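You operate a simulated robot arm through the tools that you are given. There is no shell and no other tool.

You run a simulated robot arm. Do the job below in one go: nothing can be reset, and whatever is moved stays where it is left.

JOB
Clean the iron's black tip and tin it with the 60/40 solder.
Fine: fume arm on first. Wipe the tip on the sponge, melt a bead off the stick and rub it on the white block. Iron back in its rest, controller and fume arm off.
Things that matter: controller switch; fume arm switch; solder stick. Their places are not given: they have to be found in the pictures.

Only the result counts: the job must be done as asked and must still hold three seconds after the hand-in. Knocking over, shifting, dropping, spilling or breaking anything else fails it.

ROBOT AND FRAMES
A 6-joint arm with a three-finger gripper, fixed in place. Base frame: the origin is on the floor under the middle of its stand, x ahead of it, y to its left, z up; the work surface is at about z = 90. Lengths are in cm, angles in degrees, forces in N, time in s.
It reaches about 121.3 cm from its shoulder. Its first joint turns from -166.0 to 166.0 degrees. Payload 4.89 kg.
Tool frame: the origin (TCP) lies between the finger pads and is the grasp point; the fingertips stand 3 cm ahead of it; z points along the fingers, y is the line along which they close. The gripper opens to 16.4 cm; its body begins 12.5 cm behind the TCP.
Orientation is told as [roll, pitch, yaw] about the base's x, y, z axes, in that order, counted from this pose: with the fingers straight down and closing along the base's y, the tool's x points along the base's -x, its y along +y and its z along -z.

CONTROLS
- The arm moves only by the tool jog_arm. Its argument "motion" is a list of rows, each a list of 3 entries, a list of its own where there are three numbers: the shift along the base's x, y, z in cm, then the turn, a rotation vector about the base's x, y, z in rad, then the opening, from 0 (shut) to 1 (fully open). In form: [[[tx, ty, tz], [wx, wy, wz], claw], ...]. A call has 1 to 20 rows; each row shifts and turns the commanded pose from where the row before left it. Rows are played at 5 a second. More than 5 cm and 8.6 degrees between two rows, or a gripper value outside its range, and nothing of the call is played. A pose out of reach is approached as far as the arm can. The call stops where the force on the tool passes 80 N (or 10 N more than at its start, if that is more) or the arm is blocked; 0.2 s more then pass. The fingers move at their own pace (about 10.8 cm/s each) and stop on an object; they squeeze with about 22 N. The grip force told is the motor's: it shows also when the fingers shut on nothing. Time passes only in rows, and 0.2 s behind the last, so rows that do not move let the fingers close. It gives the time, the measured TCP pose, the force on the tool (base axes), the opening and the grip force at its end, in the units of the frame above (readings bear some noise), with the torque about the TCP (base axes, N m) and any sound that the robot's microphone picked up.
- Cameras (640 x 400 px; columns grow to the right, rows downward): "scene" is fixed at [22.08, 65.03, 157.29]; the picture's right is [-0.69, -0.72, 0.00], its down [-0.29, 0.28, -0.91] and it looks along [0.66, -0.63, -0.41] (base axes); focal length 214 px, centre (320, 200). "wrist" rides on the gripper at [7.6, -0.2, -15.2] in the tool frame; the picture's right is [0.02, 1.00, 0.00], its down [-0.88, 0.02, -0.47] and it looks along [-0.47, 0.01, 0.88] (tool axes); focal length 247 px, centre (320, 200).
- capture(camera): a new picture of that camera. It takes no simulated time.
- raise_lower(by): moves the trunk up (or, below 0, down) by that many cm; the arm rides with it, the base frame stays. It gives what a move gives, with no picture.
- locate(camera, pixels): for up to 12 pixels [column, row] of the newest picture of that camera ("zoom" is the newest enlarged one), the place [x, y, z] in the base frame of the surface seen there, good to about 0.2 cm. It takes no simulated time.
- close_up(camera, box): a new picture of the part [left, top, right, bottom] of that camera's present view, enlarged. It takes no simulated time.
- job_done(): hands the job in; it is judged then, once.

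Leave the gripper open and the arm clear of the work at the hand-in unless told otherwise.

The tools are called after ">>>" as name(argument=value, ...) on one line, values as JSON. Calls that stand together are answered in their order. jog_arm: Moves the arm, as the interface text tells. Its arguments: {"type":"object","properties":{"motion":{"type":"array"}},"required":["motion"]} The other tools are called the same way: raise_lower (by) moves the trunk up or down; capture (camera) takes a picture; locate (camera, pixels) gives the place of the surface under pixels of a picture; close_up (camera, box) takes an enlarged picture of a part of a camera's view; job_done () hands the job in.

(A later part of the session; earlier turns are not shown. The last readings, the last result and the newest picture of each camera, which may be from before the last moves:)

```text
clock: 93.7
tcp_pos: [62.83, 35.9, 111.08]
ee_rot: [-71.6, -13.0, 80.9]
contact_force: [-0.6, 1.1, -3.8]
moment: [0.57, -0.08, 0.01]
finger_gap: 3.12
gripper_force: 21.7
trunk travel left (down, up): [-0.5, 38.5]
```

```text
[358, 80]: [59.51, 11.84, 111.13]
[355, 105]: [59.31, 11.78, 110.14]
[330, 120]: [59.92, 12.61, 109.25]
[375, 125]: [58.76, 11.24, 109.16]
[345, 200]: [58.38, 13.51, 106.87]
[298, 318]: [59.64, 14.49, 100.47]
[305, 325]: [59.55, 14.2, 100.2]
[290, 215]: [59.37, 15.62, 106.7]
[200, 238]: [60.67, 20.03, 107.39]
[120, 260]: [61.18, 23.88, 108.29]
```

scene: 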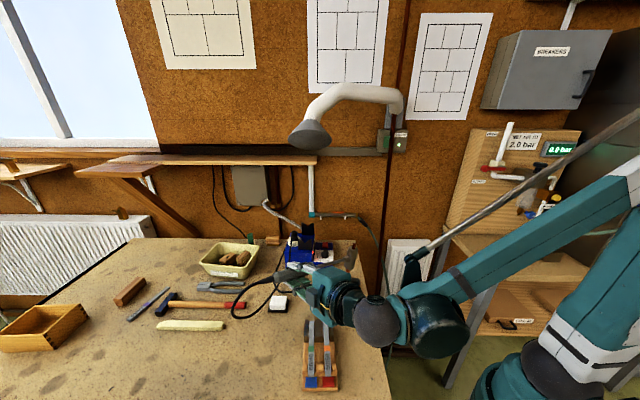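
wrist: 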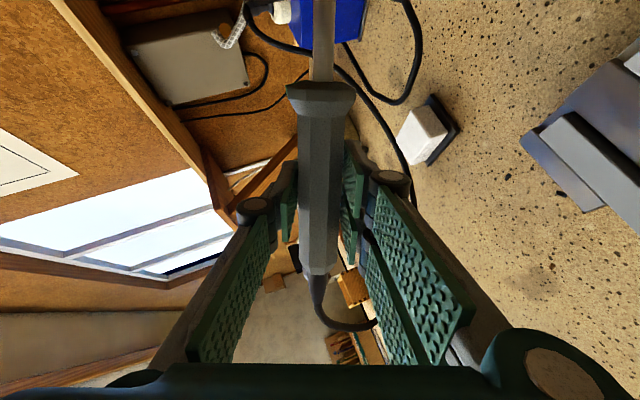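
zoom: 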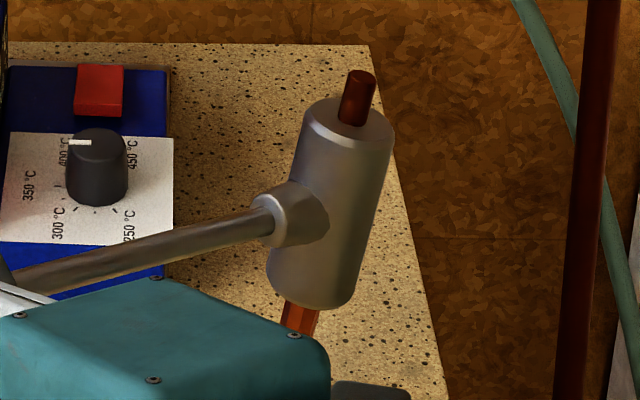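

No slip at all: tip = TCP + (-2.6,-21.8,-12.3). The 60/40 stick's top is z=94.5 and its end is near (57,34.5). I'll touch it about 0.8 cm in from the end at (56.4,35.05). Moving slowly across, tip at about z=102.

>>> jog_arm(motion=[[[-0.06, 0.35, 0.3], [0, 0, 0], 0], [[-0.13, 0.71, 0.3], [0, 0, 0], 0], [[-0.213, 1.177, 0.3], [0, 0, 0], 0], [[-0.213, 1.177, 0.3], [0, 0, 0], 0], [[-0.213, 1.177, 0.3], [0, 0, 0], 0], [[-0.213, 1.177, 0.3], [0, 0, 0], 0], [[-0.213, 1.177, 0.3], [0, 0, 0], 0], [[-0.213, 1.177, 0.3], [0, 0, 0], 0], [[-0.213, 1.177, 0.3], [0, 0, 0], 0], [[-0.213, 1.177, 0.2], [0, 0, 0], 0], [[-0.213, 1.177, 0], [0, 0, 0], 0], [[-0.213, 1.177, 0], [0, 0, 0], 0], [[-0.213, 1.177, 0], [0, 0, 0], 0], [[-0.213, 1.177, 0], [0, 0, 0], 0], [[-0.213, 1.177, 0], [0, 0, 0], 0], [[-0.213, 1.177, 0], [0, 0, 0], 0], [[-0.213, 1.177, 0], [0, 0, 0], 0], [[-0.213, 1.177, 0], [0, 0, 0], 0], [[-0.13, 0.71, 0], [0, 0, 0], 0], [[-0.06, 0.35, 0], [0, 0, 0], 0]])

>>> capture(camera="scene")

>>> capture(camera="wrist")

```text
clock: 97.9
tcp_pos: [58.98, 56.97, 113.81]
ee_rot: [-71.7, -13.0, 80.8]
contact_force: [-0.2, 0.0, -3.6]
moment: [0.53, -0.05, 0.03]
finger_gap: 3.12
gripper_force: 22.2
trunk travel left (down, up): [-0.5, 38.5]
```

```text
taken
```

scene: 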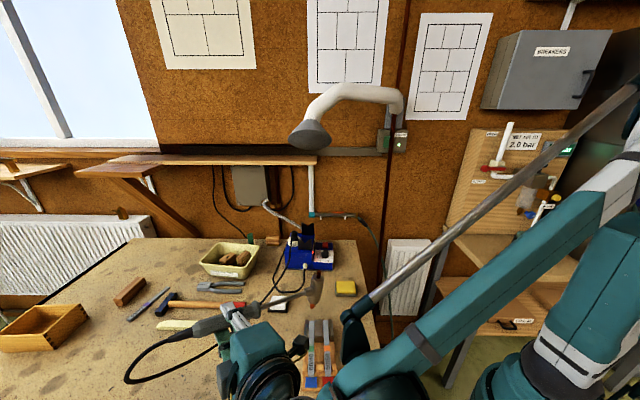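

```text
taken
```

wrist: 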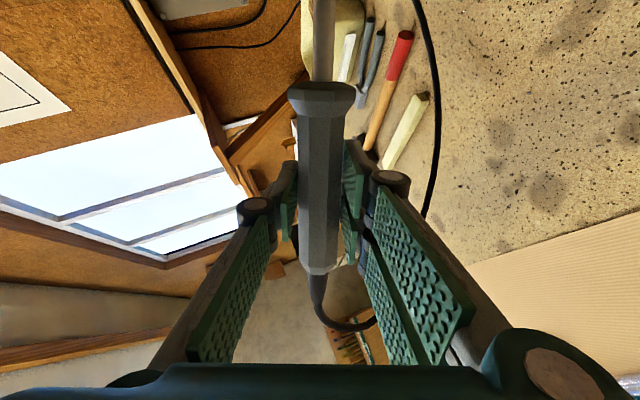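

Reached without any cord pull. The head is at scene (317,290), just above the rack's far end. Enlarging to line up with the 60/40 stick.

>>> close_up(camera="scene", box=[285, 265, 345, 345])

>>> close_up(camera="scene", box=[298, 275, 338, 325])

```text
5.00 times, centred on (315, 305) of scene
```

zoom: 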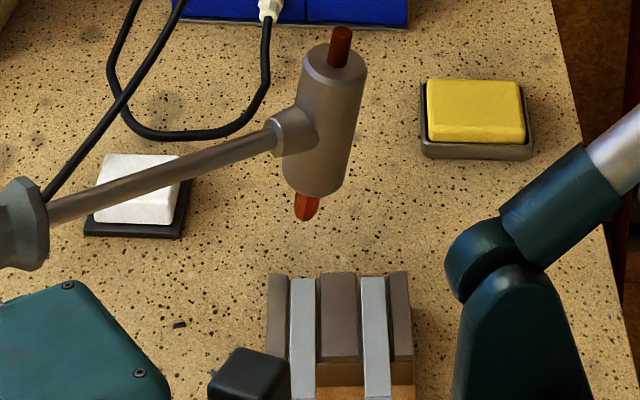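

```text
8.00 times, centred on (318, 300) of scene
```

zoom: 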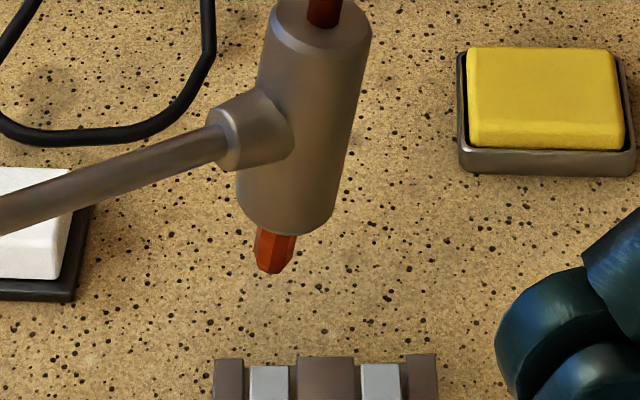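

Measuring the tip and the 60/40 stick end in this close-up.

>>> locate(camera="zoom", pixels=[[270, 270], [262, 265], [280, 268], [275, 250], [270, 370], [270, 385], [270, 395], [253, 375], [287, 375], [230, 370], [325, 370], [380, 375]])

>>> close_up(camera="scene", box=[298, 310, 338, 350])

>>> locate(camera="zoom", pixels=[[255, 90], [255, 110], [255, 140], [255, 170], [235, 110], [275, 110], [330, 110], [385, 110], [255, 82], [255, 220], [215, 110], [255, 260]])

```text
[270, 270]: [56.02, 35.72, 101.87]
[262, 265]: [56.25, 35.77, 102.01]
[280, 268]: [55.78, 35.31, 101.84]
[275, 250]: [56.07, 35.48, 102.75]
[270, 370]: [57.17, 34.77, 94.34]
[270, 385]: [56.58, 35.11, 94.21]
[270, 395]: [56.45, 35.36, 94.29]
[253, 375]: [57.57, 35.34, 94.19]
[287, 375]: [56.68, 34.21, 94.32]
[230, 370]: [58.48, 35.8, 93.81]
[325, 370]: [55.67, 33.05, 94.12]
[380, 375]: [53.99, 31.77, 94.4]
```

```text
10.00 times, centred on (318, 330) of scene
```

zoom: 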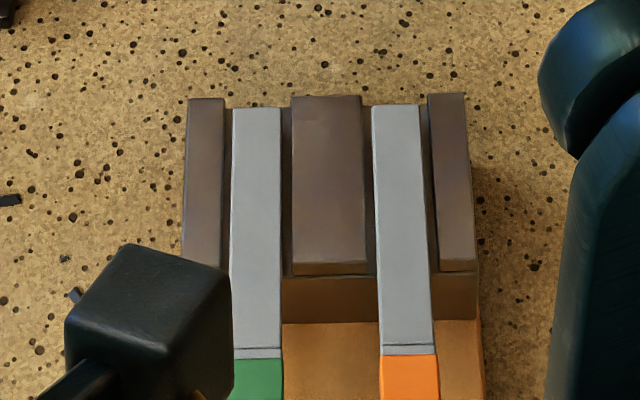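

```text
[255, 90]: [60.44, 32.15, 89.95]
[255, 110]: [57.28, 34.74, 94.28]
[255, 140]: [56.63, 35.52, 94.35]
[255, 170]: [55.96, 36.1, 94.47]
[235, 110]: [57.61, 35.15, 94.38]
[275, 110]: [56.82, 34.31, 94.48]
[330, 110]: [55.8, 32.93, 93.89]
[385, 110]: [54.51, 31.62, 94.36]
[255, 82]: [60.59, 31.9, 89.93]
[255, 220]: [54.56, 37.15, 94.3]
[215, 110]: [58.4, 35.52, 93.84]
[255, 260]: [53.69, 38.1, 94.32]
```

The tip is at about (56.4,35.2,101.6), and the stick's centre line passes 0.4 cm to its left. Shifting (+0.27,+0.28) and lowering 6 cm.

>>> jog_arm(motion=[[[0.14, 0.14, -0.4], [0, 0, 0], 0], [[0.13, 0.14, -0.8], [0, 0, 0], 0], [[0, 0, -1], [0, 0, 0], 0], [[0, 0, -1], [0, 0, 0], 0], [[0, 0, -1], [0, 0, 0], 0], [[0, 0, -1], [0, 0, 0], 0], [[0, 0, -0.6], [0, 0, 0], 0], [[0, 0, -0.2], [0, 0, 0], 0], [[0, 0, 0], [0, 0, 0], 0]])

>>> close_up(camera="scene", box=[298, 295, 338, 335])

```text
clock: 99.9
tcp_pos: [59.3, 57.5, 107.87]
ee_rot: [-71.6, -13.0, 80.9]
contact_force: [-0.6, -0.1, -4.3]
moment: [0.59, -0.06, 0.0]
finger_gap: 3.13
gripper_force: 22.2
trunk travel left (down, up): [-0.5, 38.5]
```

```text
10.00 times, centred on (318, 315) of scene
```

zoom: 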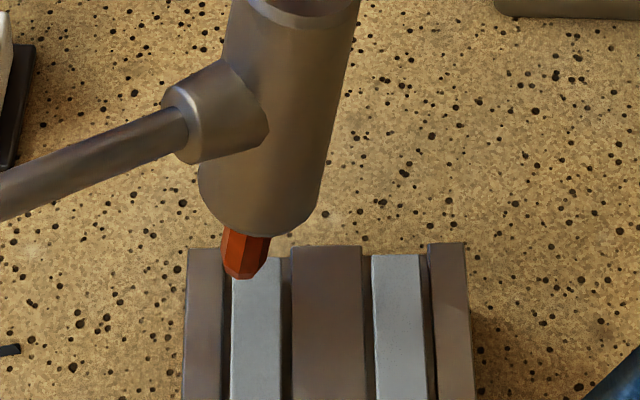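

>>> locate(camera="zoom", pixels=[[240, 276], [230, 268], [252, 270], [243, 255], [256, 290], [256, 320], [232, 300], [280, 300], [256, 262], [205, 290], [256, 350], [310, 290]])

```text
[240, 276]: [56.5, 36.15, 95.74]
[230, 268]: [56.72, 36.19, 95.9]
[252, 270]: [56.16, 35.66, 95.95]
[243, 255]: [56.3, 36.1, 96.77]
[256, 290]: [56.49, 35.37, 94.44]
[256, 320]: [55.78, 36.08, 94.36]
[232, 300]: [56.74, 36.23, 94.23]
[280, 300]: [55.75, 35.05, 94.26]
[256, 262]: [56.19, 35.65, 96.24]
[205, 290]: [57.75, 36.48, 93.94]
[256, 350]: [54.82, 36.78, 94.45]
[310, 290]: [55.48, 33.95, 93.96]
```

The tip is 0.35 cm left of the stick's centre and 1.3 cm above it. Shifting back slightly and descending in small steps.

>>> jog_arm(motion=[[[-0.12, -0.13, 0], [0, 0, 0], 0], [[-0.1, -0.11, -0.3], [0, 0, 0], 0], [[0, 0, -0.3], [0, 0, 0], 0], [[0, 0, -0.3], [0, 0, 0], 0], [[0, 0, 0], [0, 0, 0], 0]])

>>> jog_arm(motion=[[[0, 0, -0.15], [0, 0, 0], 0], [[0, 0, 0], [0, 0, 0], 0]])

>>> close_up(camera="scene", box=[298, 295, 338, 335])

```text
clock: 101.1
tcp_pos: [59.02, 57.26, 106.93]
ee_rot: [-71.7, -12.9, 80.9]
contact_force: [-0.4, -0.5, -2.8]
moment: [0.24, 0.06, -0.16]
finger_gap: 3.11
gripper_force: 22.0
trunk travel left (down, up): [-0.5, 38.5]
```

```text
clock: 101.7
tcp_pos: [59.05, 57.23, 106.82]
ee_rot: [-71.6, -13.0, 80.9]
contact_force: [1.6, 3.2, 4.2]
moment: [-0.87, 0.05, 0.13]
finger_gap: 3.13
gripper_force: 22.4
trunk travel left (down, up): [-0.5, 38.5]
```

```text
10.00 times, centred on (318, 315) of scene
```

zoom: 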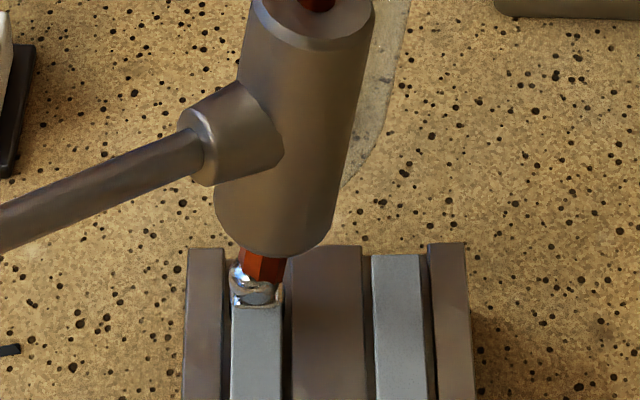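

The stick's end is melting: a shiny bead clings to the tip and smoke rises. I'll lift off gently and check the bead.

>>> jog_arm(motion=[[[0, 0, 0.05], [0, 0, 0], 0], [[0, 0, 0.15], [0, 0, 0], 0], [[0, 0, 0.3], [0, 0, 0], 0], [[0, 0, 0.6], [0, 0, 0], 0], [[0, 0, 0.8], [0, 0, 0], 0], [[0, 0, 0.8], [0, 0, 0], 0], [[0, 0, 0.4], [0, 0, 0], 0], [[0, 0, 0], [0, 0, 0], 0]])

>>> close_up(camera="scene", box=[298, 285, 338, 325])

```text
clock: 103.5
tcp_pos: [59.05, 56.92, 109.95]
ee_rot: [-71.7, -13.1, 81.0]
contact_force: [-0.2, 0.3, -4.4]
moment: [0.55, -0.06, -0.01]
finger_gap: 3.11
gripper_force: 21.9
trunk travel left (down, up): [-0.5, 38.5]
```

```text
10.00 times, centred on (318, 305) of scene
```

zoom: 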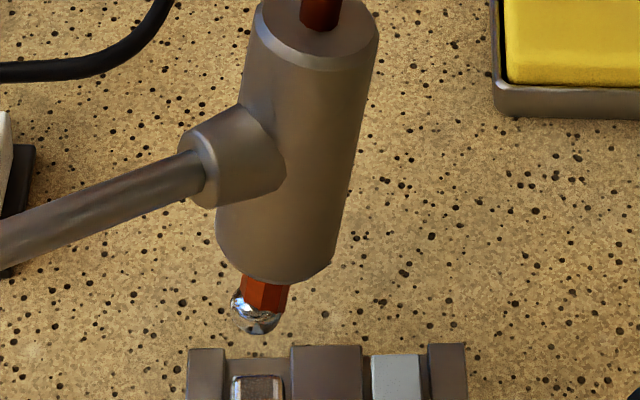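

A bright bead hangs on the tip. Carrying it gently, raised, over to the white block near (72,37.7).

>>> jog_arm(motion=[[[0, 0, 0.4], [0, 0, 0], 0], [[0.2, 0.03, 0.6], [0, 0, 0], 0], [[0.5, 0.08, 0.6], [0, 0, 0], 0], [[0.87, 0.15, 0.5], [0, 0, 0], 0], [[0.95, 0.16, 0.3], [0, 0, 0], 0], [[0.95, 0.16, 0.2], [0, 0, 0], 0], [[0.95, 0.16, 0], [0, 0, 0], 0], [[0.95, 0.16, 0], [0, 0, 0], 0], [[0.95, 0.16, 0], [0, 0, 0], 0], [[0.95, 0.16, 0], [0, 0, 0], 0], [[0.95, 0.16, 0], [0, 0, 0], 0], [[0.95, 0.16, 0], [0, 0, 0], 0], [[0.95, 0.16, 0], [0, 0, 0], 0], [[0.95, 0.16, 0], [0, 0, 0], 0], [[0.95, 0.16, 0], [0, 0, 0], 0], [[0.95, 0.16, 0], [0, 0, 0], 0], [[0.95, 0.16, 0], [0, 0, 0], 0], [[0.87, 0.15, 0], [0, 0, 0], 0], [[0.5, 0.08, 0], [0, 0, 0], 0], [[0.2, 0.03, 0], [0, 0, 0], 0]])

>>> capture(camera="scene")

>>> close_up(camera="scene", box=[255, 270, 305, 320])

```text
clock: 107.7
tcp_pos: [74.65, 59.67, 112.6]
ee_rot: [-71.6, -13.0, 80.9]
contact_force: [0.1, -0.1, -3.4]
moment: [0.57, -0.02, 0.01]
finger_gap: 3.13
gripper_force: 21.5
trunk travel left (down, up): [-0.5, 38.5]
```

```text
taken
```

scene: 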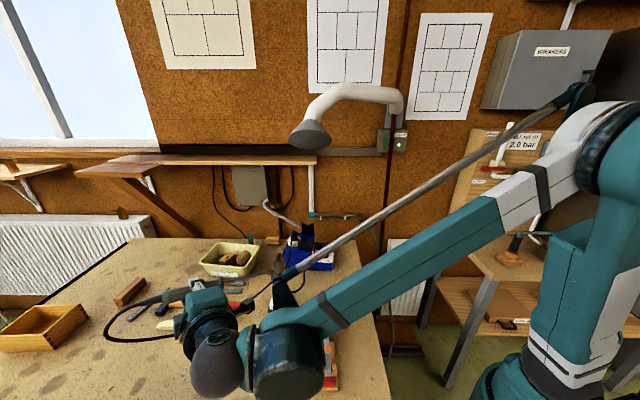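

```text
8.00 times, centred on (280, 295) of scene
```

zoom: 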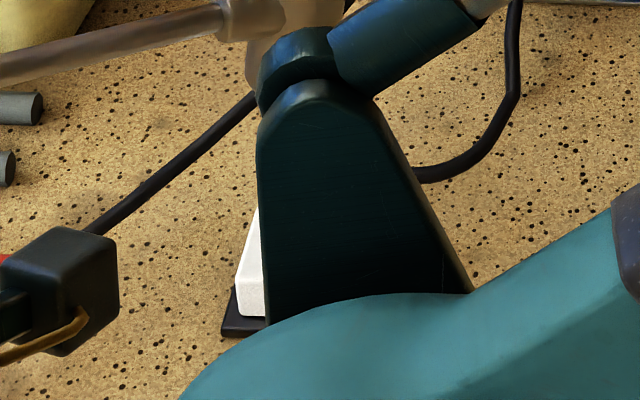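

The forearm hides the block from the scene camera here. I'll check the visible barrel top to verify the tip position before going down.

>>> close_up(camera="scene", box=[255, 240, 305, 280])

>>> locate(camera="zoom", pixels=[[280, 100], [275, 120], [260, 130], [290, 130], [265, 180], [240, 200], [180, 225], [100, 260], [262, 260], [270, 75], [280, 85], [260, 220]])

>>> capture(camera="wrist")

```text
10.00 times, centred on (280, 260) of scene
```

zoom: 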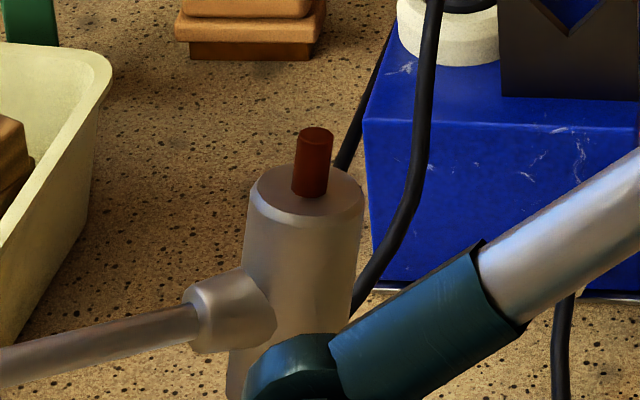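

```text
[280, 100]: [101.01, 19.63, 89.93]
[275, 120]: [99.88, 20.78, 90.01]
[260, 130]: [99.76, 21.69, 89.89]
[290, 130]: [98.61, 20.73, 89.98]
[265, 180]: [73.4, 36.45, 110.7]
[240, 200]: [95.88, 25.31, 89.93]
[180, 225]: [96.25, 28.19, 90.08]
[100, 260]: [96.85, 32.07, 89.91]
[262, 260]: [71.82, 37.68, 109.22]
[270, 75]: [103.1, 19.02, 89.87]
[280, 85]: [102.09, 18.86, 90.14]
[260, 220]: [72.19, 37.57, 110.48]
```

```text
taken
```

wrist: 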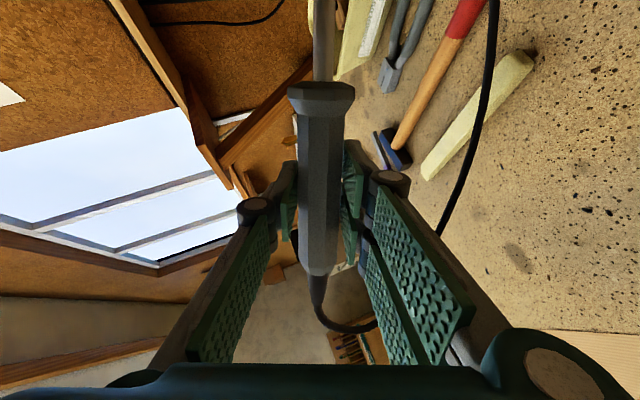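

>>> locate(camera="zoom", pixels=[[315, 133], [312, 150], [310, 180], [275, 185], [345, 200], [300, 240], [235, 310]])

```text
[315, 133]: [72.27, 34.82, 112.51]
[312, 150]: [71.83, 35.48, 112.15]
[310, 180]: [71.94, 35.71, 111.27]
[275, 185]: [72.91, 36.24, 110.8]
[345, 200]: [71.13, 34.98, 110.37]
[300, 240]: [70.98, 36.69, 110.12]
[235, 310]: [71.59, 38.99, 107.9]
```

The barrel is where expected (within about 0.6 cm), so the tip is over the block. Descending 5.6 cm, then small steps until contact.

>>> jog_arm(motion=[[[0, 0, -0.5], [0, 0, 0], 0], [[0, 0, -0.9], [0, 0, 0], 0], [[0, 0, -1], [0, 0, 0], 0], [[0, 0, -1], [0, 0, 0], 0], [[0, 0, -1], [0, 0, 0], 0], [[0, 0, -0.8], [0, 0, 0], 0], [[0, 0, -0.4], [0, 0, 0], 0], [[0, 0, 0], [0, 0, 0], 0]])

>>> jog_arm(motion=[[[0, 0, -0.3], [0, 0, 0], 0], [[0, 0, -0.3], [0, 0, 0], 0], [[0, 0, -0.2], [0, 0, 0], 0], [[0, 0, 0], [0, 0, 0], 0]])

>>> close_up(camera="scene", box=[240, 250, 310, 320])

```text
clock: 109.5
tcp_pos: [74.5, 59.58, 107.09]
ee_rot: [-71.6, -13.0, 80.9]
contact_force: [0.3, -0.3, -4.8]
moment: [0.56, -0.08, 0.02]
finger_gap: 3.1
gripper_force: 22.0
trunk travel left (down, up): [-0.5, 38.5]
```

```text
clock: 110.5
tcp_pos: [74.45, 59.61, 106.18]
ee_rot: [-71.5, -13.0, 80.9]
contact_force: [-0.5, 0.5, -4.5]
moment: [0.61, -0.05, 0.03]
finger_gap: 3.08
gripper_force: 22.1
trunk travel left (down, up): [-0.5, 38.5]
```

```text
5.71 times, centred on (275, 285) of scene
```

zoom: 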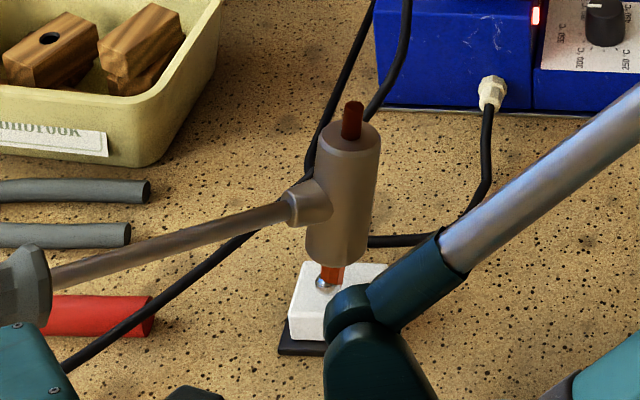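

The bead is visible just above the white block at zoom (325,283). Measuring the gap.

>>> close_up(camera="scene", box=[265, 275, 295, 305])

>>> locate(camera="zoom", pixels=[[270, 165], [268, 178], [300, 150], [230, 140], [220, 200], [260, 230], [320, 190], [380, 140], [200, 235], [250, 110], [400, 120], [300, 200]])

```text
13.33 times, centred on (280, 290) of scene
```

zoom: 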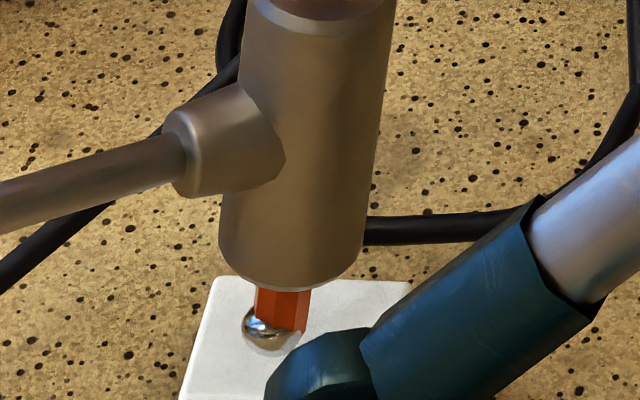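

```text
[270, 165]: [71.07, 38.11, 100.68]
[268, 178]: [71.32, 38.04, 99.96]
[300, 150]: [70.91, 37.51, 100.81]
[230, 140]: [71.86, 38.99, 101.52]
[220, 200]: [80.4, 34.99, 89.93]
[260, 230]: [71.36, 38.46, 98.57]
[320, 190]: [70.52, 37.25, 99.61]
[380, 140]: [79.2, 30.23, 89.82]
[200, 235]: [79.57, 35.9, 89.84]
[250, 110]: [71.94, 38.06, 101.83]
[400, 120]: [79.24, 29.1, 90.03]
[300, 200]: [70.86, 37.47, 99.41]
```

>>> locate(camera="zoom", pixels=[[280, 300], [265, 330], [270, 350], [290, 330], [245, 330], [215, 285], [400, 288], [230, 380], [350, 300], [190, 395], [260, 375], [330, 310]])

```text
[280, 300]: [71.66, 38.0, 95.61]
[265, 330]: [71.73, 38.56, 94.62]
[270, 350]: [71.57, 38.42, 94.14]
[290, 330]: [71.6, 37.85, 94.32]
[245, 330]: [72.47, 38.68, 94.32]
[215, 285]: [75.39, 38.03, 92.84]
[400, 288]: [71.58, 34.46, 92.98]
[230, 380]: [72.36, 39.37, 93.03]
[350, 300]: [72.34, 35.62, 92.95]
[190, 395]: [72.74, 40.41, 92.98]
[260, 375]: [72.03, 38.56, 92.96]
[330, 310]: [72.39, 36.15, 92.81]
```

The bead bottom is about 1 cm above the block, well centred at (71.9,38.2). Stepping down to contact.

>>> jog_arm(motion=[[[0, 0, -0.3], [0, 0, 0], 0], [[0, 0, -0.3], [0, 0, 0], 0], [[0, 0, -0.2], [0, 0, 0], 0], [[0, 0, 0], [0, 0, 0], 0]])

>>> jog_arm(motion=[[[0, 0, -0.15], [0, 0, 0], 0], [[0, 0, -0.1], [0, 0, 0], 0], [[0, 0, 0], [0, 0, 0], 0]])

>>> close_up(camera="scene", box=[265, 275, 295, 305])

```text
clock: 111.5
tcp_pos: [74.56, 59.61, 105.36]
ee_rot: [-71.6, -13.0, 80.9]
contact_force: [1.9, 4.3, 5.2]
moment: [-1.01, -0.05, 0.3]
finger_gap: 3.14
gripper_force: 22.0
trunk travel left (down, up): [-0.5, 38.5]
```

```text
clock: 112.3
tcp_pos: [74.53, 59.74, 105.13]
ee_rot: [-71.5, -12.9, 80.9]
contact_force: [0.9, 2.9, 4.5]
moment: [-0.92, -0.05, 0.35]
finger_gap: 3.16
gripper_force: 22.4
trunk travel left (down, up): [-0.5, 38.5]
```

```text
13.33 times, centred on (280, 290) of scene
```

zoom: 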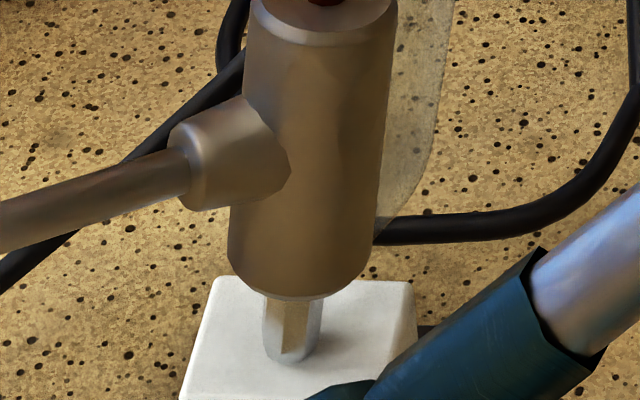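

The tip has turned silvery, with smoke rising: it's tinning. I'll ease off 0.1 cm and rub back and forth on the block.

>>> jog_arm(motion=[[[0, 0, 0.12], [0, 0, 0], 0], [[0.29, 0.27, 0], [0, 0, 0], 0], [[0.29, 0.27, 0], [0, 0, 0], 0], [[0.29, 0.27, 0], [0, 0, 0], 0], [[-0.29, -0.27, 0], [0, 0, 0], 0], [[-0.29, -0.27, 0], [0, 0, 0], 0], [[-0.29, -0.27, 0], [0, 0, 0], 0], [[-0.29, -0.27, 0], [0, 0, 0], 0], [[-0.29, -0.27, 0], [0, 0, 0], 0], [[-0.29, -0.27, 0], [0, 0, 0], 0], [[0.29, 0.27, 0], [0, 0, 0], 0], [[0.29, 0.27, 0], [0, 0, 0], 0], [[0.29, 0.27, 0], [0, 0, 0], 0]])

>>> close_up(camera="scene", box=[265, 275, 295, 305])

```text
clock: 115.1
tcp_pos: [74.42, 59.6, 105.12]
ee_rot: [-71.6, -12.9, 80.9]
contact_force: [0.6, -1.6, 0.1]
moment: [-0.65, 0.01, 0.15]
finger_gap: 3.09
gripper_force: 22.7
trunk travel left (down, up): [-0.5, 38.5]
```

```text
13.33 times, centred on (280, 290) of scene
```

zoom: 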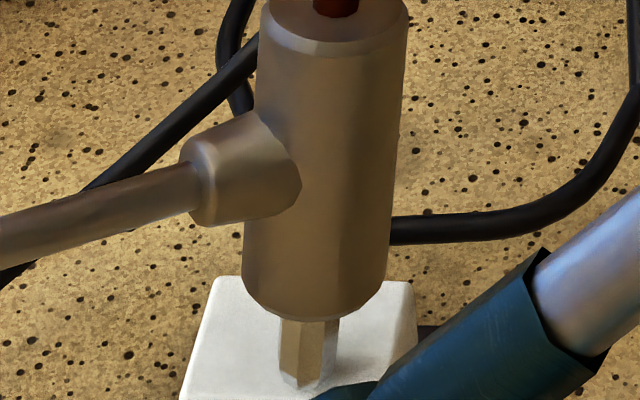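

The tip looks evenly silver and the block hasn't moved. Lifting off to inspect.

>>> jog_arm(motion=[[[0, 0, 0.2], [0, 0, 0], 0], [[0, 0, 0.5], [0, 0, 0], 0], [[0, 0, 0.8], [0, 0, 0], 0], [[0, 0, 1], [0, 0, 0], 0], [[0, 0, 1], [0, 0, 0], 0], [[0, 0, 0.6], [0, 0, 0], 0], [[0, 0, 0], [0, 0, 0], 0]])

>>> close_up(camera="scene", box=[262, 262, 297, 297])

```text
clock: 116.7
tcp_pos: [74.62, 59.68, 109.46]
ee_rot: [-71.6, -13.0, 80.9]
contact_force: [0.1, 1.1, -4.0]
moment: [0.57, -0.06, 0.0]
finger_gap: 3.08
gripper_force: 21.6
trunk travel left (down, up): [-0.5, 38.5]
```

```text
11.43 times, centred on (280, 280) of scene
```

zoom: 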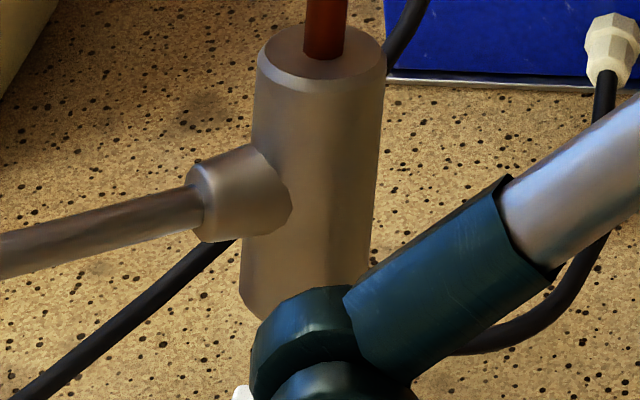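

The tip is hidden here. On to the return trip: first back to the spot where I did the roll and swing, slowly.

>>> jog_arm(motion=[[[0, 0, 0.6], [0, 0, 0], 0], [[-0.2, -0.4, 0.8], [0, 0, 0], 0], [[-0.4, -0.8, 0.8], [0, 0, 0], 0], [[-0.663, -1.331, 0.8], [0, 0, 0], 0], [[-0.7, -1.4, 0.8], [0, 0, 0], 0], [[-0.7, -1.4, 0.8], [0, 0, 0], 0], [[-0.7, -1.4, 0.8], [0, 0, 0], 0], [[-0.7, -1.4, 0.8], [0, 0, 0], 0], [[-0.7, -1.4, 0.8], [0, 0, 0], 0], [[-0.7, -1.4, 0.8], [0, 0, 0], 0], [[-0.7, -1.4, 0.8], [0, 0, 0], 0], [[-0.7, -1.4, 0.6], [0, 0, 0], 0], [[-0.7, -1.4, 0.1], [0, 0, 0], 0], [[-0.7, -1.4, 0], [0, 0, 0], 0], [[-0.7, -1.4, 0], [0, 0, 0], 0], [[-0.7, -1.4, 0], [0, 0, 0], 0], [[-0.7, -1.4, 0], [0, 0, 0], 0], [[-0.7, -1.4, 0], [0, 0, 0], 0], [[-0.5, -1.0, 0], [0, 0, 0], 0], [[-0.25, -0.5, 0], [0, 0, 0], 0]])

>>> close_up(camera="scene", box=[310, 210, 390, 270])

>>> capture(camera="scene")

```text
clock: 120.9
tcp_pos: [62.68, 36.1, 118.7]
ee_rot: [-71.6, -13.1, 81.0]
contact_force: [-0.3, 0.7, -4.4]
moment: [0.56, -0.05, -0.06]
finger_gap: 3.05
gripper_force: 22.1
trunk travel left (down, up): [-0.5, 38.5]
```

```text
6.67 times, centred on (350, 240) of scene
```

zoom: 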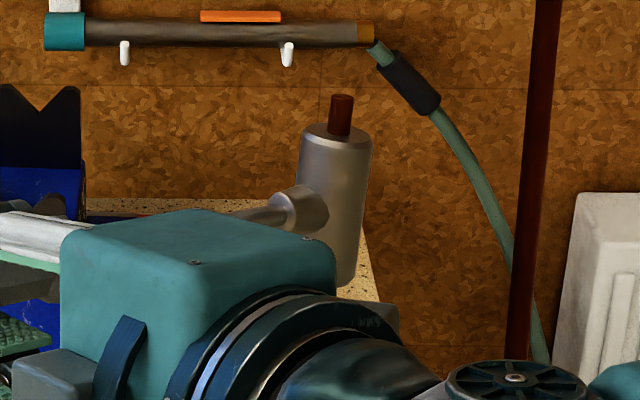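

```text
taken
```

scene: 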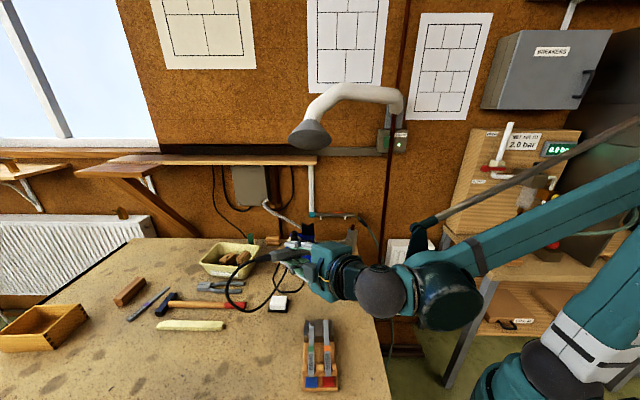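

Now rolling the head back up by 21.6°, gently.

>>> jog_arm(motion=[[[0, 0, 0], [-0.0179, 0.0015, 0.0058], 0], [[0, 0, 0], [-0.0358, 0.003, 0.0116], 0], [[0, 0, 0], [-0.0358, 0.003, 0.0116], 0], [[0, 0, 0], [-0.0358, 0.003, 0.0116], 0], [[0, 0, 0], [-0.0358, 0.003, 0.0116], 0], [[0, 0, 0], [-0.0358, 0.003, 0.0116], 0], [[0, 0, 0], [-0.0358, 0.003, 0.0116], 0], [[0, 0, 0], [-0.0358, 0.003, 0.0116], 0], [[0, 0, 0], [-0.0358, 0.003, 0.0116], 0], [[0, 0, 0], [-0.0358, 0.003, 0.0116], 0], [[0, 0, 0], [-0.0179, 0.0015, 0.0058], 0], [[0, 0, 0], [0, 0, 0], 0]])

>>> close_up(camera="scene", box=[325, 190, 365, 240])

```text
clock: 123.5
tcp_pos: [62.75, 36.01, 118.64]
ee_rot: [-72.0, 7.7, 87.6]
contact_force: [0.4, 0.5, -3.7]
moment: [0.62, -0.01, -0.01]
finger_gap: 3.03
gripper_force: 22.0
trunk travel left (down, up): [-0.5, 38.5]
```

```text
8.00 times, centred on (345, 215) of scene
```

zoom: 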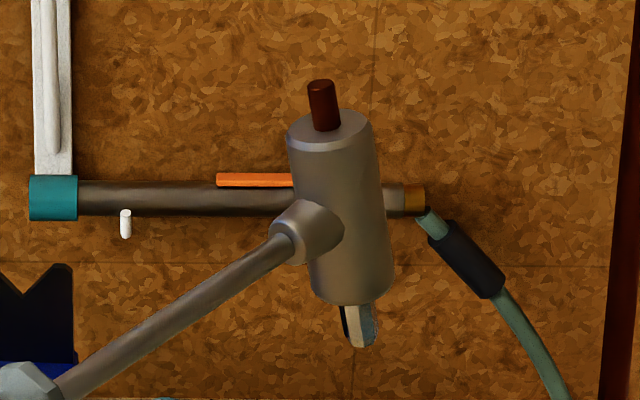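

The tip now shows silver. I'll enlarge it to check that the tinning is complete, and measure the iron's lean.

>>> close_up(camera="scene", box=[340, 222, 356, 238])

>>> close_up(camera="scene", box=[325, 190, 365, 240])

>>> locate(camera="zoom", pixels=[[322, 85], [324, 110], [330, 125], [357, 315], [357, 330], [360, 345], [345, 340], [335, 235], [240, 270], [150, 330], [350, 290], [300, 140]])

```text
16.00 times, centred on (348, 230) of scene
```

zoom: 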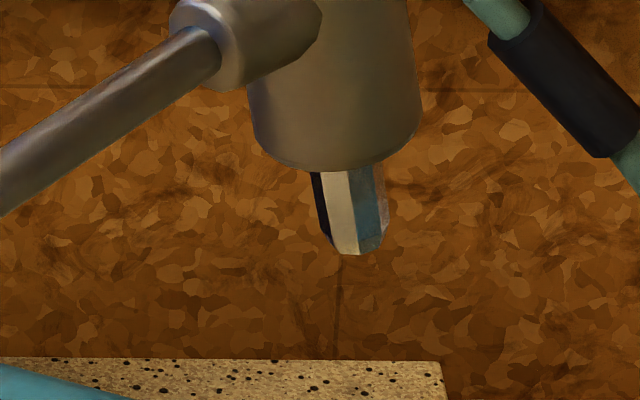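

```text
8.00 times, centred on (345, 215) of scene
```

zoom: 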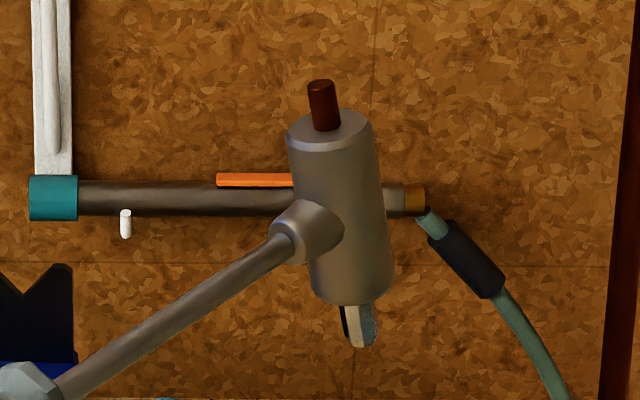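

```text
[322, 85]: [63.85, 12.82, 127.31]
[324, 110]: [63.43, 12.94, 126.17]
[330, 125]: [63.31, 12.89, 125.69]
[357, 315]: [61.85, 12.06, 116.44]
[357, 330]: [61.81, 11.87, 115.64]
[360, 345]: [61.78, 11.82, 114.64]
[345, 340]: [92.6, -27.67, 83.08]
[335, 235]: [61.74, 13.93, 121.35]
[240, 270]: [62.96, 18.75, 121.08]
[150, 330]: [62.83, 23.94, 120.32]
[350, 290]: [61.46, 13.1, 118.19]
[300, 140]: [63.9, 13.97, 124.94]
```

The tip is mirror-bright: cleanly tinned on all visible facets. The iron has rolled about 9° in the grip. I'll take out a little of that by tilting the hand, then swing back slowly to above the rest.

>>> jog_arm(motion=[[[0, 0, 0], [-0.0009, -0.0216, 0.0029], 0], [[0, 0, 0], [-0.0009, -0.0216, 0.0029], 0], [[0, 0, 0], [0.02, -0.0017, -0.0064], 0], [[0, 0, 0], [0, 0, 0], 0]])

>>> jog_arm(motion=[[[0.22, -0.23, 0], [0, 0, 0.0135], 0], [[0.44, -0.46, 0], [0, 0, 0.027], 0], [[0.73, -0.77, -0.1], [0, 0, 0.0451], 0], [[0.73, -0.77, -0.1], [0, 0, 0.0451], 0], [[0.73, -0.77, -0.1], [0, 0, 0.0451], 0], [[0.73, -0.77, -0.1], [0, 0, 0.0451], 0], [[0.73, -0.77, -0.2], [0, 0, 0.0451], 0], [[0.73, -0.77, -0.2], [0, 0, 0.0451], 0], [[0.73, -0.77, -0.2], [0, 0, 0.0451], 0], [[0.73, -0.77, -0.2], [0, 0, 0.0451], 0], [[0.73, -0.77, -0.2], [0, 0, 0.0451], 0], [[0.73, -0.77, -0.2], [0, 0, 0.0451], 0], [[0.73, -0.77, -0.2], [0, 0, 0.0451], 0], [[0.73, -0.77, -0.2], [0, 0, 0.0451], 0], [[0.73, -0.77, -0.2], [0, 0, 0.0451], 0], [[0.73, -0.77, -0.2], [0, 0, 0.0451], 0], [[0.73, -0.77, -0.2], [0, 0, 0.0451], 0], [[0.73, -0.77, -0.2], [0, 0, 0.0451], 0], [[0.44, -0.46, 0], [0, 0, 0.027], 0], [[0.22, -0.23, 0], [0, 0, 0.0135], 0]])

>>> close_up(camera="scene", box=[280, 170, 360, 250])

```text
clock: 124.5
tcp_pos: [62.76, 35.98, 118.7]
ee_rot: [-74.5, 6.3, 87.2]
contact_force: [-0.9, 0.7, -4.1]
moment: [0.6, 0.03, 0.05]
finger_gap: 3.02
gripper_force: 21.6
trunk travel left (down, up): [-0.5, 38.5]
```

```text
clock: 128.7
tcp_pos: [75.63, 22.41, 115.71]
ee_rot: [-74.5, 6.5, 133.3]
contact_force: [0.1, 0.0, -3.9]
moment: [0.39, 0.44, -0.07]
finger_gap: 3.01
gripper_force: 22.0
trunk travel left (down, up): [-0.5, 38.5]
```

```text
5.00 times, centred on (320, 210) of scene
```

zoom: 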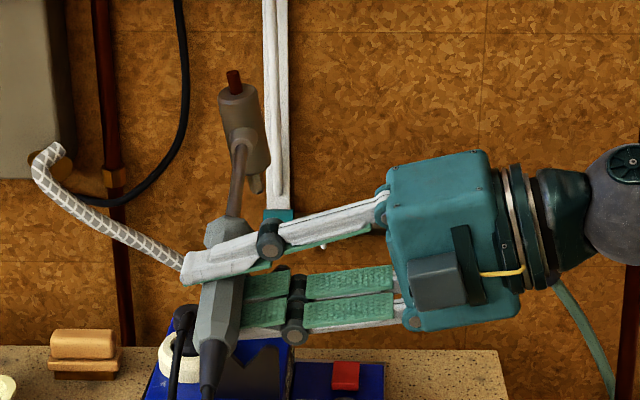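

The swing back went cleanly. Measuring the head's lean and shaft line over the rest.

>>> close_up(camera="scene", box=[290, 175, 330, 225])

>>> locate(camera="zoom", pixels=[[203, 110], [207, 125], [190, 150], [235, 145], [240, 290], [242, 300], [215, 240], [212, 290], [205, 340], [198, 370], [225, 200], [160, 390]])

```text
8.00 times, centred on (310, 200) of scene
```

zoom: 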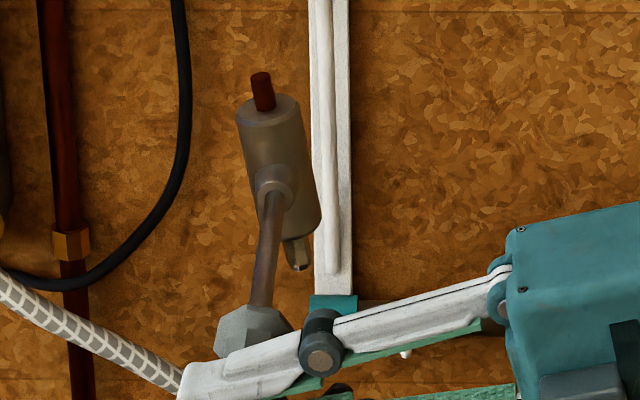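

```text
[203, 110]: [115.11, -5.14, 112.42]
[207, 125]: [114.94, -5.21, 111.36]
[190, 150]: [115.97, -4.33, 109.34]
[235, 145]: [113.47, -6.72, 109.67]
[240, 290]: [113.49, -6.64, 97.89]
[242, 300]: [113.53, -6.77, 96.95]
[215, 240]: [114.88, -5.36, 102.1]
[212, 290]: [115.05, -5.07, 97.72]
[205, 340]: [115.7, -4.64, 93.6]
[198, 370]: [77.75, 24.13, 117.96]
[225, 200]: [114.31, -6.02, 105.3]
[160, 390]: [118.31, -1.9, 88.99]
```

>>> locate(camera="zoom", pixels=[[261, 80], [264, 100], [245, 115], [295, 105], [298, 260], [299, 268], [272, 195], [268, 230], [262, 270], [258, 300], [280, 150], [240, 320]])

```text
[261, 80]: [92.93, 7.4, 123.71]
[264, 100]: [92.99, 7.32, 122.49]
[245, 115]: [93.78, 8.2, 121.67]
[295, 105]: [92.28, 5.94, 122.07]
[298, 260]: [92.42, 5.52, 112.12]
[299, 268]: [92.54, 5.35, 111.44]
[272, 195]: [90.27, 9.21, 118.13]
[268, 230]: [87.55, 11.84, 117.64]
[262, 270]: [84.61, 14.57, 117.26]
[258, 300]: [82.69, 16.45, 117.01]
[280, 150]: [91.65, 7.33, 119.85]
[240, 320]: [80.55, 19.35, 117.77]
```

The rod leans 8° to the left and the shaft is yawed about 3° left of the fork line. Correcting yaw by -3° and tilting the hand 2° more, then re-measuring.

>>> jog_arm(motion=[[[0, 0, -0.5], [0, 0, -0.026], 0], [[0, 0, -0.5], [0, 0, -0.026], 0], [[0, 0, -0.5], [0.012, -0.0126, 0.002], 0], [[0, 0, -0.5], [0.012, -0.0126, 0.002], 0], [[0, 0, 0], [0, 0, 0], 0]])

>>> close_up(camera="scene", box=[290, 180, 330, 230])

```text
clock: 129.9
tcp_pos: [75.64, 22.33, 113.7]
ee_rot: [-76.6, 6.3, 130.1]
contact_force: [0.0, -0.9, -3.7]
moment: [0.43, 0.42, -0.03]
finger_gap: 3.04
gripper_force: 22.6
trunk travel left (down, up): [-0.5, 38.5]
```

```text
8.00 times, centred on (310, 205) of scene
```

zoom: 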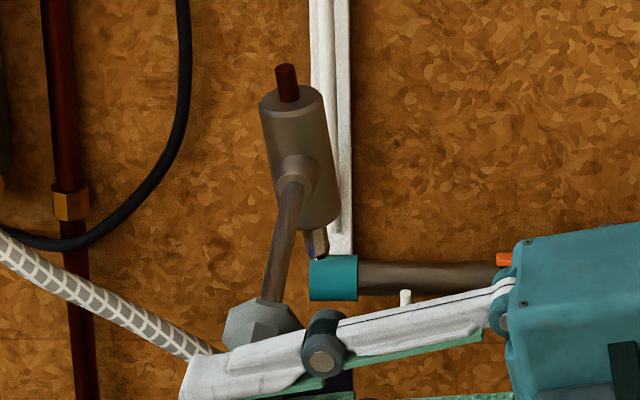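

>>> locate(camera="zoom", pixels=[[286, 72], [289, 92], [270, 105], [315, 95], [317, 245], [318, 255], [295, 190], [289, 220], [281, 260], [274, 290], [300, 140], [255, 315]])

```text
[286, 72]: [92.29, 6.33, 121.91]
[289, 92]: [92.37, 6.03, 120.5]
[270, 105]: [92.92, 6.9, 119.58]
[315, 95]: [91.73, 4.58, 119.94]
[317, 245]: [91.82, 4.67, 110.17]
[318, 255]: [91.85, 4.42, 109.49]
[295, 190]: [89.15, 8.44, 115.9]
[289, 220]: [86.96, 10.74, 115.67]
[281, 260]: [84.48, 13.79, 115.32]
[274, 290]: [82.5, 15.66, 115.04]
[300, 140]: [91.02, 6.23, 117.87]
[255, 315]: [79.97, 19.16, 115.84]
```

Now the shaft lies on the fork line (l≈70.9). The remaining lean of about 8° is similar to the earlier placement, which held. Lowering gently toward the forks.

>>> jog_arm(motion=[[[0, 0, -0.6], [0, 0, 0], 0], [[0, 0, -1.2], [0, 0, 0], 0], [[0, 0, -1.2], [0, 0, 0], 0], [[0, 0, -1.2], [0, 0, 0], 0], [[0, 0, -1.2], [0, 0, 0], 0], [[0, 0, -1.2], [0, 0, 0], 0], [[0, 0, -1.2], [0, 0, 0], 0], [[0, 0, -0.8], [0, 0, 0], 0], [[0, 0, -0.4], [0, 0, 0], 0], [[0, 0, 0], [0, 0, 0], 0]])

>>> close_up(camera="scene", box=[285, 200, 335, 250])

```text
clock: 132.1
tcp_pos: [75.75, 22.34, 104.59]
ee_rot: [-76.5, 6.3, 130.3]
contact_force: [0.0, -0.9, -2.8]
moment: [0.44, 0.46, -0.01]
finger_gap: 3.01
gripper_force: 21.3
trunk travel left (down, up): [-0.5, 38.5]
```

```text
8.00 times, centred on (310, 225) of scene
```

zoom: 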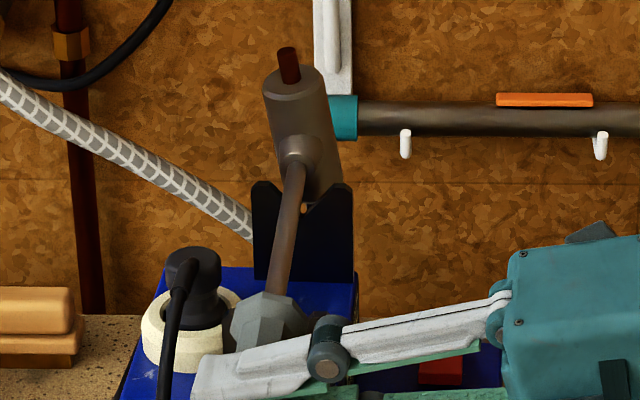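

The shaft is lined up with the V. Lowering in small steps until it seats.

>>> jog_arm(motion=[[[0, 0, -0.4], [0, 0, 0], 0], [[0, 0, -0.4], [0, 0, 0], 0], [[0, 0, -0.3], [0, 0, 0], 0], [[0, 0, 0], [0, 0, 0], 0]])

>>> jog_arm(motion=[[[0, 0, -0.15], [0, 0, 0], 0], [[0, 0, -0.1], [0, 0, 0], 0], [[0, 0, 0], [0, 0, 0], 0]])

```text
clock: 133.1
tcp_pos: [75.78, 22.32, 103.6]
ee_rot: [-76.5, 6.3, 130.2]
contact_force: [-1.4, -0.7, -3.9]
moment: [0.45, 0.41, -0.03]
finger_gap: 2.98
gripper_force: 21.8
trunk travel left (down, up): [-0.5, 38.5]
```

```text
clock: 133.9
tcp_pos: [75.81, 22.22, 103.45]
ee_rot: [-76.5, 6.3, 130.2]
contact_force: [-2.4, -0.7, -0.2]
moment: [-0.03, -0.07, -0.29]
finger_gap: 3.01
gripper_force: 22.1
trunk travel left (down, up): [-0.5, 38.5]
```

The far fork now carries the head (the moment fell to zero). Another 0.15 cm brings the near fork close.

>>> jog_arm(motion=[[[0, 0, -0.1], [0, 0, 0], 0], [[0, 0, -0.1], [0, 0, 0], 0], [[0, 0, 0], [0, 0, 0], 0]])

>>> close_up(camera="scene", box=[285, 200, 335, 250])

>>> capture(camera="wrist")

```text
clock: 134.7
tcp_pos: [75.74, 22.32, 103.27]
ee_rot: [-76.5, 6.3, 130.2]
contact_force: [-1.0, -0.8, 0.2]
moment: [-0.06, -0.12, -0.36]
finger_gap: 3.0
gripper_force: 22.6
trunk travel left (down, up): [-0.5, 38.5]
```

```text
8.00 times, centred on (310, 225) of scene
```

zoom: 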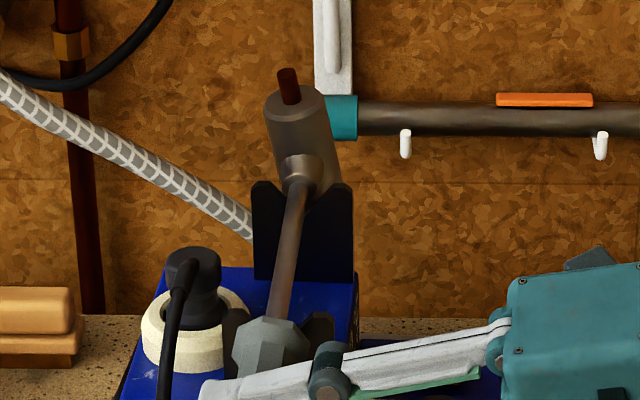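

```text
taken
```

wrist: 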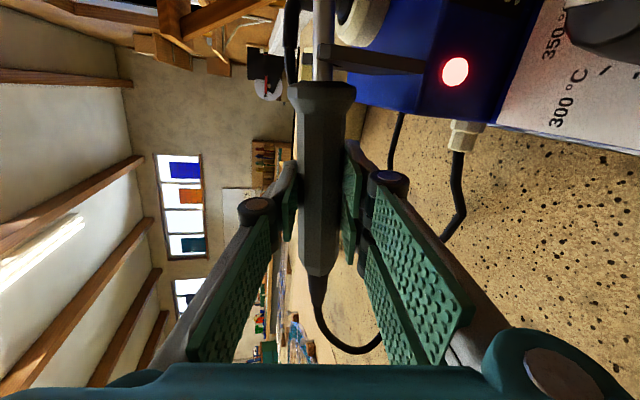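

Still light. One more 0.15 cm step.

>>> jog_arm(motion=[[[0, 0, -0.1], [0, 0, 0], 0], [[0, 0, -0.08], [0, 0, 0], 0], [[0, 0, 0], [0, 0, 0], 0]])

```text
clock: 135.5
tcp_pos: [75.69, 22.41, 103.04]
ee_rot: [-76.5, 6.3, 130.2]
contact_force: [-2.0, -2.0, 0.9]
moment: [0.05, -0.02, -0.34]
finger_gap: 3.0
gripper_force: 21.8
trunk travel left (down, up): [-0.5, 38.5]
```

At the natural height with light forces. Opening slowly to release.

>>> jog_arm(motion=[[[0, 0, 0], [0, 0, 0], 0.19], [[0, 0, 0], [0, 0, 0], 0.21], [[0, 0, 0], [0, 0, 0], 0.24], [[0, 0, 0], [0, 0, 0], 0.3], [[0, 0, 0], [0, 0, 0], 0.36], [[0, 0, 0], [0, 0, 0], 0.4], [[0, 0, 0], [0, 0, 0], 0.4]])

>>> close_up(camera="scene", box=[285, 200, 335, 250])

>>> capture(camera="wrist")

```text
clock: 137.1
tcp_pos: [75.85, 22.4, 103.03]
ee_rot: [-76.5, 6.3, 130.3]
contact_force: [-0.3, 0.0, 0.2]
moment: [0.01, 0.0, -0.01]
finger_gap: 6.55
gripper_force: 0.0
trunk travel left (down, up): [-0.5, 38.5]
```

```text
8.00 times, centred on (310, 225) of scene
```

zoom: 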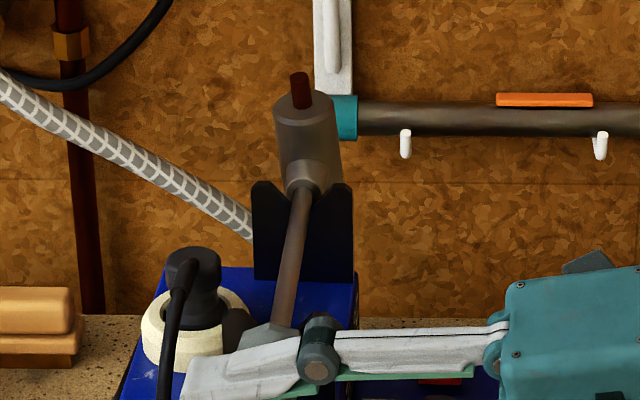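

```text
taken
```

wrist: 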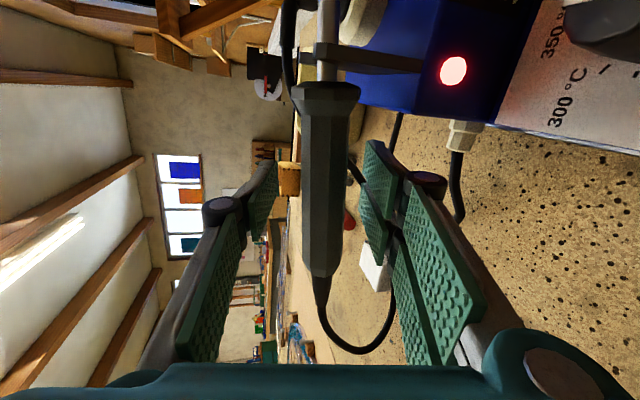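

The iron rests in the forks, nearly upright. I'll roll the hand 4° away from its joint stop (the fingers are wide around the handle), then retreat along the finger direction.

>>> jog_arm(motion=[[[0, 0, 0], [0.0265, 0.0213, -0.0081], 0.4], [[0, 0, 0], [0.0265, 0.0213, -0.0081], 0.4], [[-1.0, -0.8, 0.3], [0, 0, 0], 0.4], [[-1.7, -1.37, 0.52], [0, 0, 0], 0.4], [[-1.7, -1.37, 0.52], [0, 0, 0], 0.4], [[-1.7, -1.37, 0.52], [0, 0, 0], 0.4], [[0, 0, 0], [0, 0, 0], 0.4]])

>>> close_up(camera="scene", box=[270, 200, 370, 280])

```text
clock: 138.7
tcp_pos: [69.53, 17.32, 104.75]
ee_rot: [-76.5, 2.4, 129.3]
contact_force: [0.8, 1.3, -0.5]
moment: [0.01, -0.04, 0.02]
finger_gap: 6.58
gripper_force: 0.0
trunk travel left (down, up): [-0.5, 38.5]
```

```text
5.00 times, centred on (320, 240) of scene
```

zoom: 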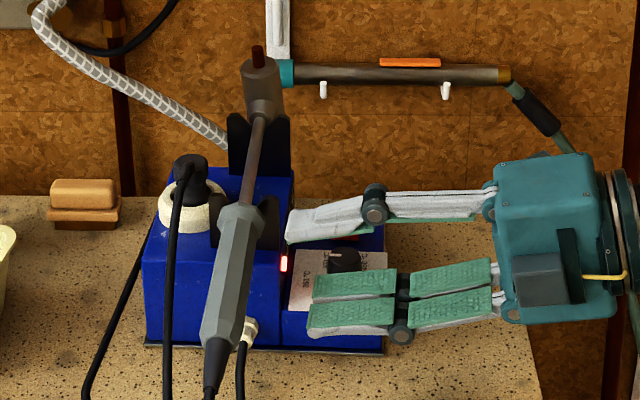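

The iron is safely in its rest. Next is the controller's red switch. I'll raise the hand clear and roll it back to neutral.

>>> jog_arm(motion=[[[-0.5, -0.5, 3], [0, 0, 0], 0.4], [[0, 0, 4], [0, 0, 0], 0.4], [[0, 0, 4], [0, 0, 0], 0.4], [[0, 0, 4], [0, 0, 0], 0.4], [[0, 0, 3], [0.0519, 0.0417, -0.0157], 0.4], [[0, 0, 0], [0.1039, 0.0834, -0.0314], 0.4], [[0, 0, 0], [0.1039, 0.0834, -0.0314], 0.4], [[0, 0, 0], [0.1039, 0.0834, -0.0314], 0.4], [[0, 0, 0], [0.1039, 0.0834, -0.0314], 0.4], [[0, 0, 0], [0.1039, 0.0834, -0.0314], 0.4], [[0, 0, 0], [0.1039, 0.0834, -0.0314], 0.4], [[0, 0, 0], [0.1039, 0.0834, -0.0314], 0.4], [[0, 0, 0], [0.1039, 0.0834, -0.0314], 0.4], [[0, 0, 0], [0.1039, 0.0834, -0.0314], 0.4], [[0, 0, 0], [0.1039, 0.0834, -0.0314], 0.4], [[0, 0, 0], [0.1039, 0.0834, -0.0314], 0.4], [[0, 0, 0], [0.0779, 0.0625, -0.0235], 0.4]])

```text
clock: 142.3
tcp_pos: [69.0, 17.02, 122.93]
ee_rot: [15.5, -76.1, 23.0]
contact_force: [-0.6, 0.2, 0.1]
moment: [-0.01, 0.02, -0.01]
finger_gap: 6.57
gripper_force: 0.1
trunk travel left (down, up): [-0.5, 38.5]
```

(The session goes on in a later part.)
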